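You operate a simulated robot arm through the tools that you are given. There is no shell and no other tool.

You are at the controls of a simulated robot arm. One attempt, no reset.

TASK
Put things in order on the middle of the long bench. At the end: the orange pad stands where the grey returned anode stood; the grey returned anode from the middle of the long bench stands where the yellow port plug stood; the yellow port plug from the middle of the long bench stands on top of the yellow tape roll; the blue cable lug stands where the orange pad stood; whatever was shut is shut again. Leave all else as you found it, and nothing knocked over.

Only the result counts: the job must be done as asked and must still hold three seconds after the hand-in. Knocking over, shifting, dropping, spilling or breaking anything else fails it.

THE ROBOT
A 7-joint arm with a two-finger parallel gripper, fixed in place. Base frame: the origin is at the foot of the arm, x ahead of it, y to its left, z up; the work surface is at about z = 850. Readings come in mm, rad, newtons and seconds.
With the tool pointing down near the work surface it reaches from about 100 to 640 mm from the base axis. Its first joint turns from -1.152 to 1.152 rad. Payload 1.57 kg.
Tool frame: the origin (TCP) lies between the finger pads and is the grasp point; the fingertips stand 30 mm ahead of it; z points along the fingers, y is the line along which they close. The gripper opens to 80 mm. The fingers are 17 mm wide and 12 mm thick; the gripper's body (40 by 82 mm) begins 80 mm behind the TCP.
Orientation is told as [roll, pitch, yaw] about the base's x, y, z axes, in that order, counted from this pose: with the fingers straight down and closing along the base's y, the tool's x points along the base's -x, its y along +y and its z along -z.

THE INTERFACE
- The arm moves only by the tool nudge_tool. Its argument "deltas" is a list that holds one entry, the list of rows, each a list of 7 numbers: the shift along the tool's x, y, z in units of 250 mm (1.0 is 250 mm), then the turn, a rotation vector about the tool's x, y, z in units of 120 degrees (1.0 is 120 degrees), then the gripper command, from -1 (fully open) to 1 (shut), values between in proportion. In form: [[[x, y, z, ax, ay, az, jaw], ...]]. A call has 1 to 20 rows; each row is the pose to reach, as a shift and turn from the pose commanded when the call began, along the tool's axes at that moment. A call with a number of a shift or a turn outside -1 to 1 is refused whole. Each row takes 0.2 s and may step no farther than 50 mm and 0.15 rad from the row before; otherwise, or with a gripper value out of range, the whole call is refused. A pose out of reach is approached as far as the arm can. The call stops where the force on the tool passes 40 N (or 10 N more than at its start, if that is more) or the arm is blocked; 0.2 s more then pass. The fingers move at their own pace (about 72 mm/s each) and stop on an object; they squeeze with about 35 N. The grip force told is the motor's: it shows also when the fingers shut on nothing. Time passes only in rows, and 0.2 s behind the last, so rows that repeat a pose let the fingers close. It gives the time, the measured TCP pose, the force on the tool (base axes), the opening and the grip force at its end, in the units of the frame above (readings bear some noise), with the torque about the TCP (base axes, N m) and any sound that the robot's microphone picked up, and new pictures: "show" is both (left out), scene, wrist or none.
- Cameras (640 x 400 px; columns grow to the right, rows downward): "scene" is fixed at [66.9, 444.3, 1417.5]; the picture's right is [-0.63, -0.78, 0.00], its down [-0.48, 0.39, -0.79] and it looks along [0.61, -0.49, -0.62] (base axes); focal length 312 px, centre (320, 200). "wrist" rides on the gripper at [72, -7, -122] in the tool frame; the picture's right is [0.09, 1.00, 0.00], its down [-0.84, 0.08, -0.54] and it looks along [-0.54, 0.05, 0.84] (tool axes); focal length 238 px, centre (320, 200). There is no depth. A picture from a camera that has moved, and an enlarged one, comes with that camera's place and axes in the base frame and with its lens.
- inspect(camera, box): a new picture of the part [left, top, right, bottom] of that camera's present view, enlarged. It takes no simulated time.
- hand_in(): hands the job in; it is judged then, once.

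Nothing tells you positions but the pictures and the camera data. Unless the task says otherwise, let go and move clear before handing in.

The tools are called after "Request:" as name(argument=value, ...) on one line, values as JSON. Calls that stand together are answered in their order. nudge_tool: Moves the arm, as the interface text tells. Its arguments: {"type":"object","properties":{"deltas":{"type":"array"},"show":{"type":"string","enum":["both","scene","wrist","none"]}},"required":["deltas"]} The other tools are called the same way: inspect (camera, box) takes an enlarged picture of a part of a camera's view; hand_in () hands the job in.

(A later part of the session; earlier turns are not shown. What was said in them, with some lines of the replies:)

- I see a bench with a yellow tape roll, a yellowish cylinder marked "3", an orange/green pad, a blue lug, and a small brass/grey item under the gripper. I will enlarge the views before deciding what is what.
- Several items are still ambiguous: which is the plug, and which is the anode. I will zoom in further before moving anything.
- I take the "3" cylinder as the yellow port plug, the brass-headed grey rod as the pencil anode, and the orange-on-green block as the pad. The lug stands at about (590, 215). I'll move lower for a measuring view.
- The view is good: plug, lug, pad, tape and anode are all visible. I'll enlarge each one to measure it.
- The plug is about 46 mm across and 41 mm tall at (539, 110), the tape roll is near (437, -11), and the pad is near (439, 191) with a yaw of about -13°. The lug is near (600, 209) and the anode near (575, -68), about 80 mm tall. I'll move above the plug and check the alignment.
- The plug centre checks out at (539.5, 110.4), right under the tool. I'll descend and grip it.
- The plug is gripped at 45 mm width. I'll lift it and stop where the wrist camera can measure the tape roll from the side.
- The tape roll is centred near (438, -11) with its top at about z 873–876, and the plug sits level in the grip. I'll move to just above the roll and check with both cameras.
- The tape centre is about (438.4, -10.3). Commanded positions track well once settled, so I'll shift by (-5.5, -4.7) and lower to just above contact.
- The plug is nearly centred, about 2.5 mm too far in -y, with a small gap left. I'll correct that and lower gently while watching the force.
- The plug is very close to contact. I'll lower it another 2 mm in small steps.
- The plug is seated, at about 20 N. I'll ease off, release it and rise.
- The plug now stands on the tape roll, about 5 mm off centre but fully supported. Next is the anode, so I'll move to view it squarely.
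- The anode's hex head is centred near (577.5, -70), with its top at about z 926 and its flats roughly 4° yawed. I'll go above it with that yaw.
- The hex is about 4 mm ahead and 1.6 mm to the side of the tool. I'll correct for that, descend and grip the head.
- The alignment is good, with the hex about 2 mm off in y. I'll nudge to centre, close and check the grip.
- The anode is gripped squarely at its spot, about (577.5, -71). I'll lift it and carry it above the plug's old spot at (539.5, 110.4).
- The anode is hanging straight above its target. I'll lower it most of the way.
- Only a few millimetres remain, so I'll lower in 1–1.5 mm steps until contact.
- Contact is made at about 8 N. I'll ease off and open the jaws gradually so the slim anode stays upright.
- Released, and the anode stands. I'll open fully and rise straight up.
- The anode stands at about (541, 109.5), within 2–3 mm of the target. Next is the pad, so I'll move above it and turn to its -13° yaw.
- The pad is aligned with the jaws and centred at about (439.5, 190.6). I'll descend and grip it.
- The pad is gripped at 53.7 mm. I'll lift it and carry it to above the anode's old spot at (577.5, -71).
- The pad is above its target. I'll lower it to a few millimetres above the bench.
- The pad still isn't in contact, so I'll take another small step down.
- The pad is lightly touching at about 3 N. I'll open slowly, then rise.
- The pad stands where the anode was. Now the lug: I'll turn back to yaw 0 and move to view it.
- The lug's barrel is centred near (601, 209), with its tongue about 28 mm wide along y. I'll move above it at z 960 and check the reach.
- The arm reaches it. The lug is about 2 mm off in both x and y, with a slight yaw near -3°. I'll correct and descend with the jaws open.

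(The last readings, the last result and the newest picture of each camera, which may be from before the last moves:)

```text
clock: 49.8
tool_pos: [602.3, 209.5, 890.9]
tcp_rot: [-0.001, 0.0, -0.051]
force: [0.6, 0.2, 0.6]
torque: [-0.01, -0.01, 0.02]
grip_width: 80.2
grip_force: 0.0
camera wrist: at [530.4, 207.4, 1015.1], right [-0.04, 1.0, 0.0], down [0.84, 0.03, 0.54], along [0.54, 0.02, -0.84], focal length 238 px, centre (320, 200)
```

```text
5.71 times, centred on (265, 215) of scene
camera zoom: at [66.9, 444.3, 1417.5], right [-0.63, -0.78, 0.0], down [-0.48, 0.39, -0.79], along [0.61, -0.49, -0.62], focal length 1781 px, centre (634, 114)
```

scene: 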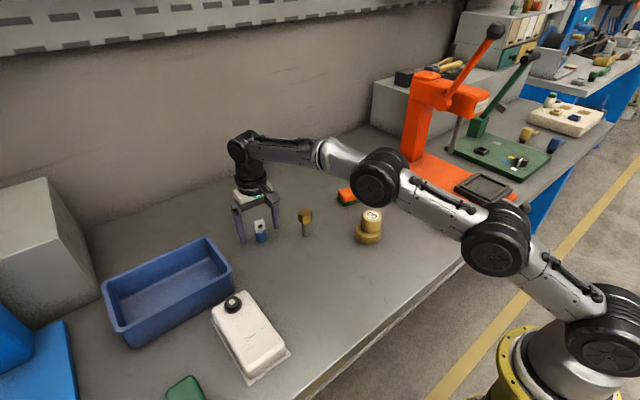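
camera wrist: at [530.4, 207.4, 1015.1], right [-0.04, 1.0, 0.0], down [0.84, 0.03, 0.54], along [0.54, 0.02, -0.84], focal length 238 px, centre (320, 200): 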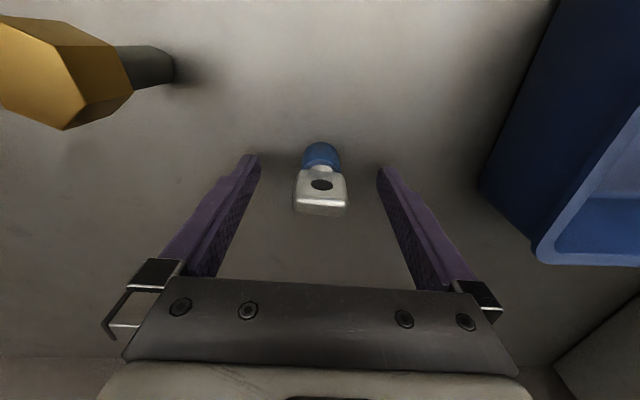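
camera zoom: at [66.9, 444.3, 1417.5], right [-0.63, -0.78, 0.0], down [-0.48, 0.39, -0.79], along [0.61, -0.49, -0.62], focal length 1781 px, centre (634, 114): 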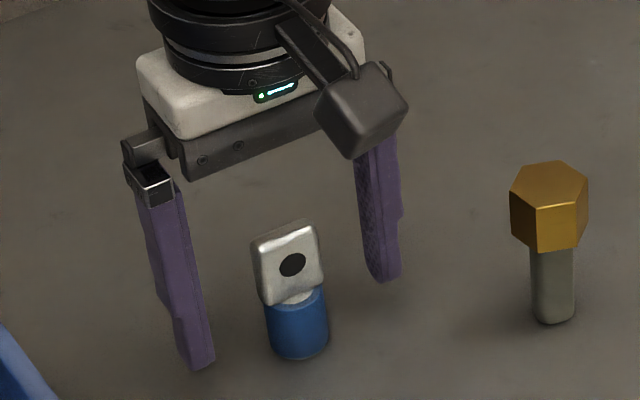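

The alignment is good, so I'll close on the lug.

Request:
nudge_tool(deltas=[[[0.006, 0, 0, 0, 0, 0, -1], [0.006, 0, 0, 0, 0, 0, 0], [0.006, 0, 0, 0, 0, 0, 0.25], [0.006, 0, 0, 0, 0, 0, 1], [0.006, 0, 0, 0, 0, 0, 1], [0.006, 0, 0, 0, 0, 0, 1]]], show="none")

Request:
inspect(camera="wrist", box=[240, 110, 400, 230])

Request:
inspect(camera="scene", box=[225, 180, 305, 250])

```text
clock: 51.2
tool_pos: [600.4, 209.5, 891.6]
tcp_rot: [0.0, -0.001, -0.053]
force: [0.0, 0.9, -0.4]
torque: [0.01, 0.01, -0.01]
grip_width: 29.0
grip_force: 34.9
```

```text
3.33 times, centred on (320, 170) of wrist
camera zoom: at [528.7, 208.1, 1015.3], right [-0.04, 1.0, 0.0], down [0.84, 0.03, 0.54], along [0.54, 0.02, -0.84], focal length 794 px, centre (320, 300)
```

zoom: 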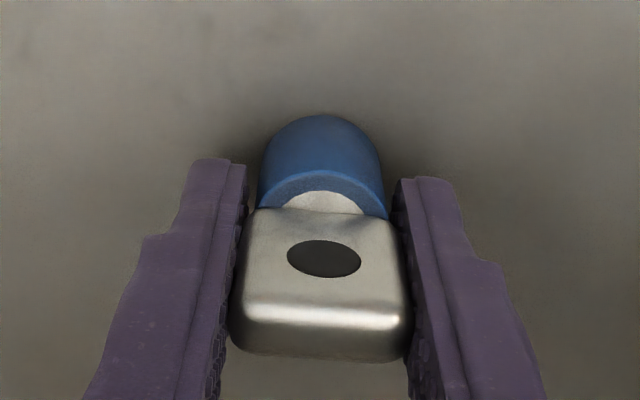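

```text
5.71 times, centred on (265, 215) of scene
camera zoom: at [66.9, 444.3, 1417.5], right [-0.63, -0.78, 0.0], down [-0.48, 0.39, -0.79], along [0.61, -0.49, -0.62], focal length 1781 px, centre (634, 114)
```

zoom: 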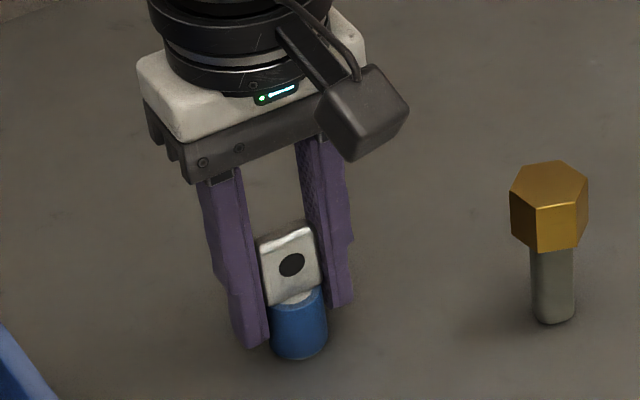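

The lug is held at 29 mm and upright. I'll lift it and carry it to above the pad's old spot at (439.6, 190.8).

Request:
nudge_tool(deltas=[[[0, 0, -0.04, 0, 0, 0, 1], [0, 0, -0.18, 0, 0, 0, 1], [0, 0, -0.32, 0, 0, 0, 1], [0.16, -0.027, -0.32, 0, 0, 0, 1], [0.32, -0.054, -0.32, 0, 0, 0, 1], [0.48, -0.082, -0.32, 0, 0, 0, 1], [0.6388, -0.109, -0.32, 0, 0, 0, 1], [0.6388, -0.109, -0.32, 0, 0, 0, 1], [0.6388, -0.109, -0.32, 0, 0, 0, 1], [0.6388, -0.109, -0.32, 0, 0, 0, 1], [0.6388, -0.109, -0.32, 0, 0, 0, 1]]])

Request:
inspect(camera="wrist", box=[240, 110, 400, 230])

Request:
inspect(camera="scene", box=[255, 190, 345, 280])

```text
clock: 53.6
tool_pos: [437.6, 190.3, 970.7]
tcp_rot: [0.002, 0.0, -0.052]
force: [0.1, 0.4, -0.2]
torque: [0.02, -0.02, 0.03]
grip_width: 29.1
grip_force: 35.0
camera wrist: at [364.7, 188.0, 1094.3], right [-0.04, 1.0, 0.0], down [0.84, 0.03, 0.54], along [0.54, 0.02, -0.84], focal length 238 px, centre (320, 200)
```

scene: 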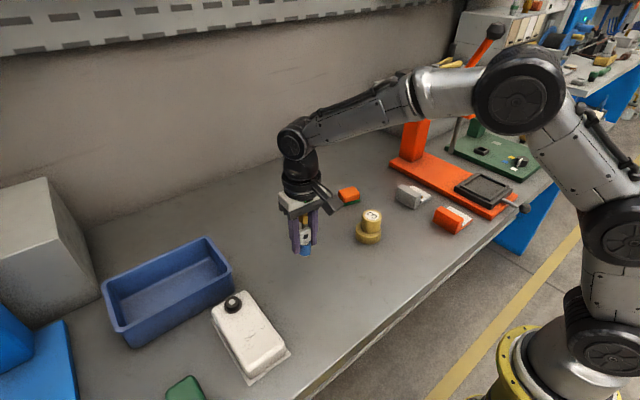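
wrist: 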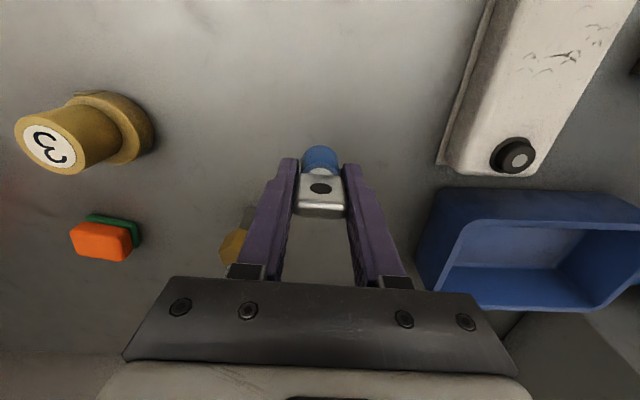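

```text
3.33 times, centred on (320, 170) of wrist
camera zoom: at [364.7, 188.0, 1094.3], right [-0.04, 1.0, 0.0], down [0.84, 0.03, 0.54], along [0.54, 0.02, -0.84], focal length 794 px, centre (320, 300)
```

zoom: 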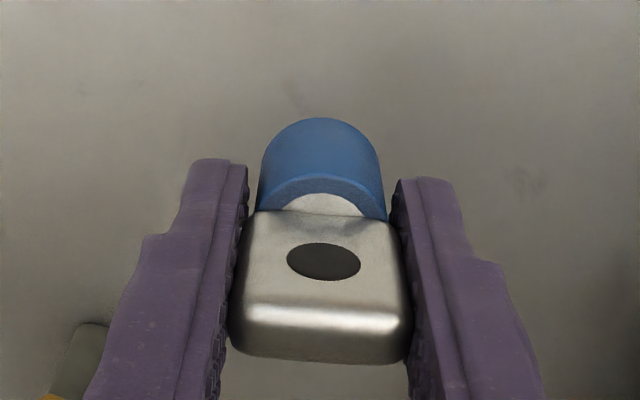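

```text
4.44 times, centred on (300, 235) of scene
camera zoom: at [66.9, 444.3, 1417.5], right [-0.63, -0.78, 0.0], down [-0.48, 0.39, -0.79], along [0.61, -0.49, -0.62], focal length 1385 px, centre (409, 44)
```

zoom: 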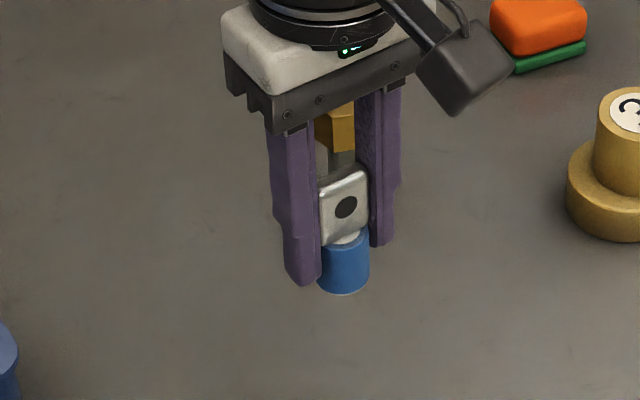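

The lug hangs straight above the target. I'll lower it to just above the bench and then step down.

Request:
nudge_tool(deltas=[[[-0.004, 0, 0.08, 0, 0, 0, 1], [-0.004, 0, 0.16, 0, 0, 0, 1], [-0.004, 0, 0.24, 0, 0, 0, 1], [-0.004, 0, 0.302, 0, 0, 0, 1], [-0.004, 0, 0.302, 0, 0, 0, 1], [-0.004, 0, 0.302, 0, 0, 0, 1], [-0.004, 0, 0.302, 0, 0, 0, 1]]], show="none")

Request:
nudge_tool(deltas=[[[0, 0, 0.006, 0, 0, 0, 1], [0, 0, 0.006, 0, 0, 0, 1], [0, 0, 0.006, 0, 0, 0, 1]]], show="none")

Request:
inspect(camera="scene", box=[270, 215, 340, 285])

```text
clock: 55.2
tool_pos: [438.6, 191.3, 895.3]
tcp_rot: [0.001, -0.001, -0.053]
force: [0.3, -0.2, -0.1]
torque: [0.0, 0.02, 0.0]
grip_width: 29.1
grip_force: 35.0
```

```text
clock: 56.0
tool_pos: [440.0, 191.7, 894.0]
tcp_rot: [0.0, 0.0, -0.052]
force: [0.0, -0.2, -0.6]
torque: [0.01, 0.01, 0.0]
grip_width: 28.6
grip_force: 35.1
```

```text
5.71 times, centred on (305, 250) of scene
camera zoom: at [66.9, 444.3, 1417.5], right [-0.63, -0.78, 0.0], down [-0.48, 0.39, -0.79], along [0.61, -0.49, -0.62], focal length 1781 px, centre (406, -86)
```

zoom: 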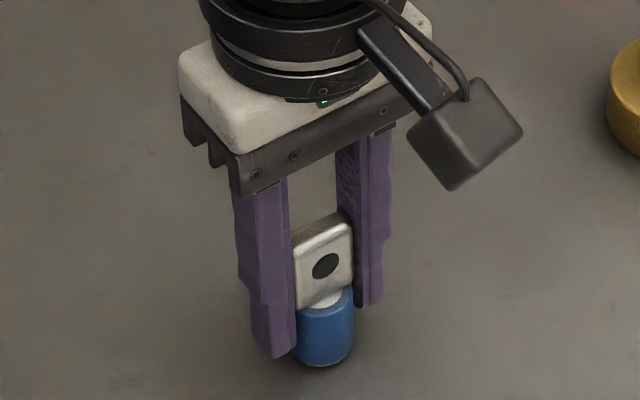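

Request:
nudge_tool(deltas=[[[0, 0, 0.005, 0, 0, 0, 1], [0, 0, 0.005, 0, 0, 0, 1], [0, 0, 0.005, 0, 0, 0, 1]]], show="none")

Request:
nudge_tool(deltas=[[[0, 0, 0.004, 0, 0, 0, 1], [0, 0, 0.004, 0, 0, 0, 1], [0, 0, 0.004, 0, 0, 0, 1]]], show="none")

```text
clock: 56.8
tool_pos: [440.5, 190.7, 892.4]
tcp_rot: [-0.001, 0.0, -0.052]
force: [-0.3, 0.0, -0.4]
torque: [-0.05, 0.0, -0.02]
grip_width: 29.3
grip_force: 35.3
```

```text
clock: 57.6
tool_pos: [440.3, 191.5, 892.8]
tcp_rot: [0.0, 0.001, -0.053]
force: [-0.4, 0.3, -0.6]
torque: [0.02, 0.01, -0.03]
grip_width: 29.2
grip_force: 35.0
```

The lug still isn't in contact, so I'll continue with 1 mm steps.

Request:
nudge_tool(deltas=[[[0, 0, 0.004, 0, 0, 0, 1], [0, 0, 0.004, 0, 0, 0, 1], [0, 0, 0.004, 0, 0, 0, 1]]], show="none")

```text
clock: 58.4
tool_pos: [439.0, 192.7, 890.4]
tcp_rot: [-0.001, 0.0, -0.052]
force: [0.4, -1.3, 2.5]
torque: [-0.02, 0.01, 0.02]
grip_width: 29.4
grip_force: 35.3
```

The lug is lightly touching. I'll open slowly and check that it stands free before rising.

Request:
nudge_tool(deltas=[[[0, 0, 0.001, 0, 0, 0, 0.3], [0, 0, 0.001, 0, 0, 0, 0.24], [0, 0, 0.001, 0, 0, 0, 0.15], [0, 0, 0.001, 0, 0, 0, 0.05], [0, 0, 0.001, 0, 0, 0, -0.2]]], show="none")

Request:
inspect(camera="scene", box=[270, 215, 340, 285])

Request:
inspect(camera="wrist", box=[240, 110, 400, 230])

```text
clock: 59.6
tool_pos: [440.7, 192.6, 891.3]
tcp_rot: [0.0, 0.0, -0.053]
force: [-0.2, 0.2, -0.3]
torque: [0.03, 0.03, 0.0]
grip_width: 48.1
grip_force: 0.1
```

```text
5.71 times, centred on (305, 250) of scene
camera zoom: at [66.9, 444.3, 1417.5], right [-0.63, -0.78, 0.0], down [-0.48, 0.39, -0.79], along [0.61, -0.49, -0.62], focal length 1781 px, centre (406, -86)
```

zoom: 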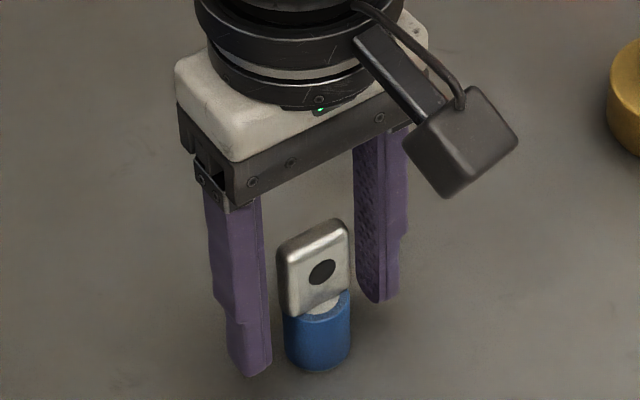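

```text
3.33 times, centred on (320, 170) of wrist
camera zoom: at [367.8, 189.8, 1014.4], right [-0.04, 1.0, 0.0], down [0.84, 0.03, 0.54], along [0.54, 0.02, -0.84], focal length 794 px, centre (320, 300)
```

zoom: 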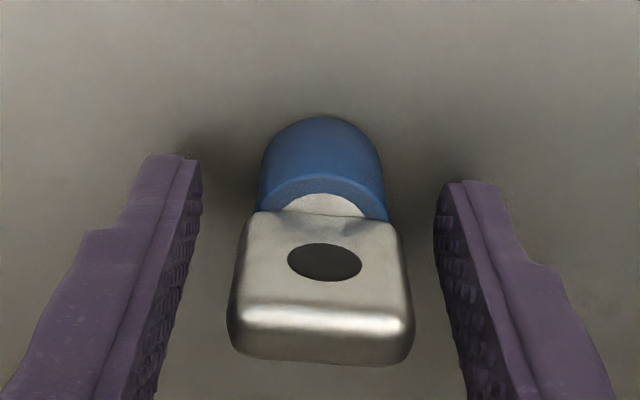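

The lug stands free. I'll rise straight up, then check the plug on the tape roll from closer.

Request:
nudge_tool(deltas=[[[0, 0, 0, 0, 0, 0, -0.5], [0, 0, 0, 0, 0, 0, -0.5], [0, 0, -0.12, 0, 0, 0, -0.5], [0, 0, -0.28, 0, 0, 0, -0.5], [0, 0, -0.44, 0, 0, 0, -0.5], [0, 0, -0.6, 0, 0, 0, -0.5], [0.1, -0.15, -0.6, 0, 0, 0.02, -0.5], [0.18, -0.3, -0.6, 0, 0, 0, -0.5], [0.24, -0.45, -0.6, 0, 0, 0, -0.5], [0.28, -0.6, -0.6, 0, 0, 0, -0.5], [0.3, -0.75, -0.6, 0, 0, 0, -0.5], [0.3, -0.75, -0.6, 0, 0, 0, -0.5], [0.3, -0.75, -0.6, 0, 0, 0, -0.5], [0.3, -0.75, -0.6, 0, 0, 0, -0.5]]])

Request:
inspect(camera="scene", box=[230, 160, 420, 290])

Request:
inspect(camera="wrist", box=[260, 120, 380, 220])

```text
clock: 62.6
tool_pos: [356.1, 9.4, 1037.7]
tcp_rot: [0.0, 0.002, -0.052]
force: [-0.2, -0.6, 1.0]
torque: [0.0, -0.03, 0.01]
grip_width: 59.9
grip_force: 0.0
camera wrist: at [283.6, 6.9, 1162.0], right [-0.04, 1.0, 0.0], down [0.84, 0.03, 0.54], along [0.54, 0.02, -0.84], focal length 238 px, centre (320, 200)
```

scene: 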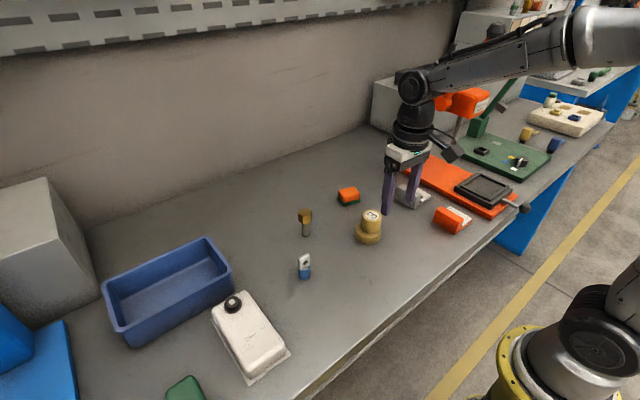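
wrist: 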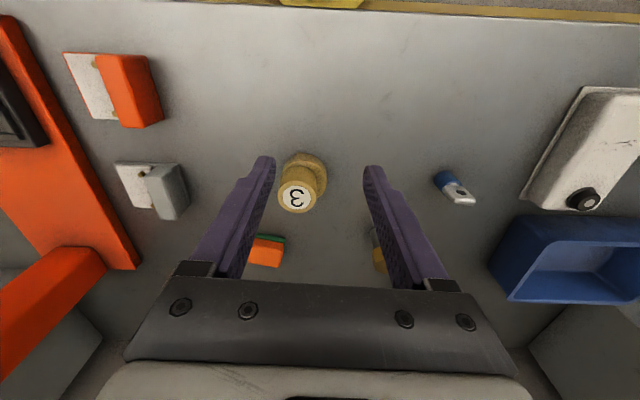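

```text
3.08 times, centred on (325, 225) of scene
camera zoom: at [66.9, 444.3, 1417.5], right [-0.63, -0.78, 0.0], down [-0.48, 0.39, -0.79], along [0.61, -0.49, -0.62], focal length 959 px, centre (305, 123)
```

zoom: 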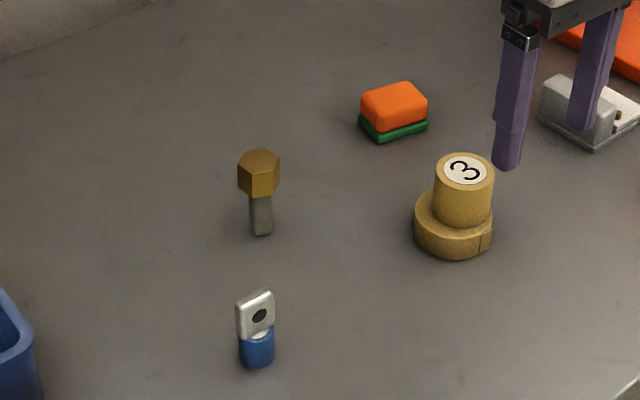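

```text
4.00 times, centred on (320, 170) of wrist
camera zoom: at [283.6, 6.9, 1162.0], right [-0.04, 1.0, 0.0], down [0.84, 0.03, 0.54], along [0.54, 0.02, -0.84], focal length 953 px, centre (320, 320)
```

zoom: 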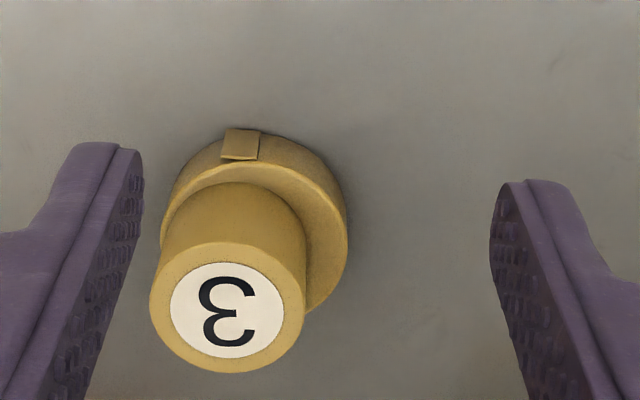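

All four moves are done:
- **Pad:** at the anode's old spot.
- **Anode:** at the plug's old spot, within about 3 mm.
- **Plug:** standing on the tape roll, about 5 mm off centre but fully supported.
- **Lug:** at the pad's old spot.

Everything is upright, nothing else looks moved, I opened nothing, and the gripper is empty and clear, so I'm handing in.

Request:
hand_in()

```text
The job is handed in.
```

I've handed the job in, with all four objects in their new places and standing upright. I don't have the verdict. Distances below are my estimates from the wrist camera and arm readings.

| Object | Now stands | How close |
|---|---|---|
| Orange pad | where the grey anode stood | within about 2 mm |
| Grey anode | where the yellow plug stood | about 2–3 mm off |
| Yellow port plug | on top of the yellow tape roll | about 5 mm off centre, base fully on the roll |
| Blue cable lug | where the orange pad stood | within about 2 mm |

- **Identification:** nothing was labelled, so I judged by appearance. I took the yellow cylinder marked "3" as the port plug and the grey rod with the brass hex head as the anode. If those two were meant the other way round, the result is wrong.
- **Plug offset:** the plug slid about 5 mm as I let go of it. I left it there because it looked stable and gripping it again risked moving the tape roll.
- **Everything else:** I opened nothing, so there was nothing to shut. In the last pictures nothing else had moved or fallen, and the gripper was empty and clear.
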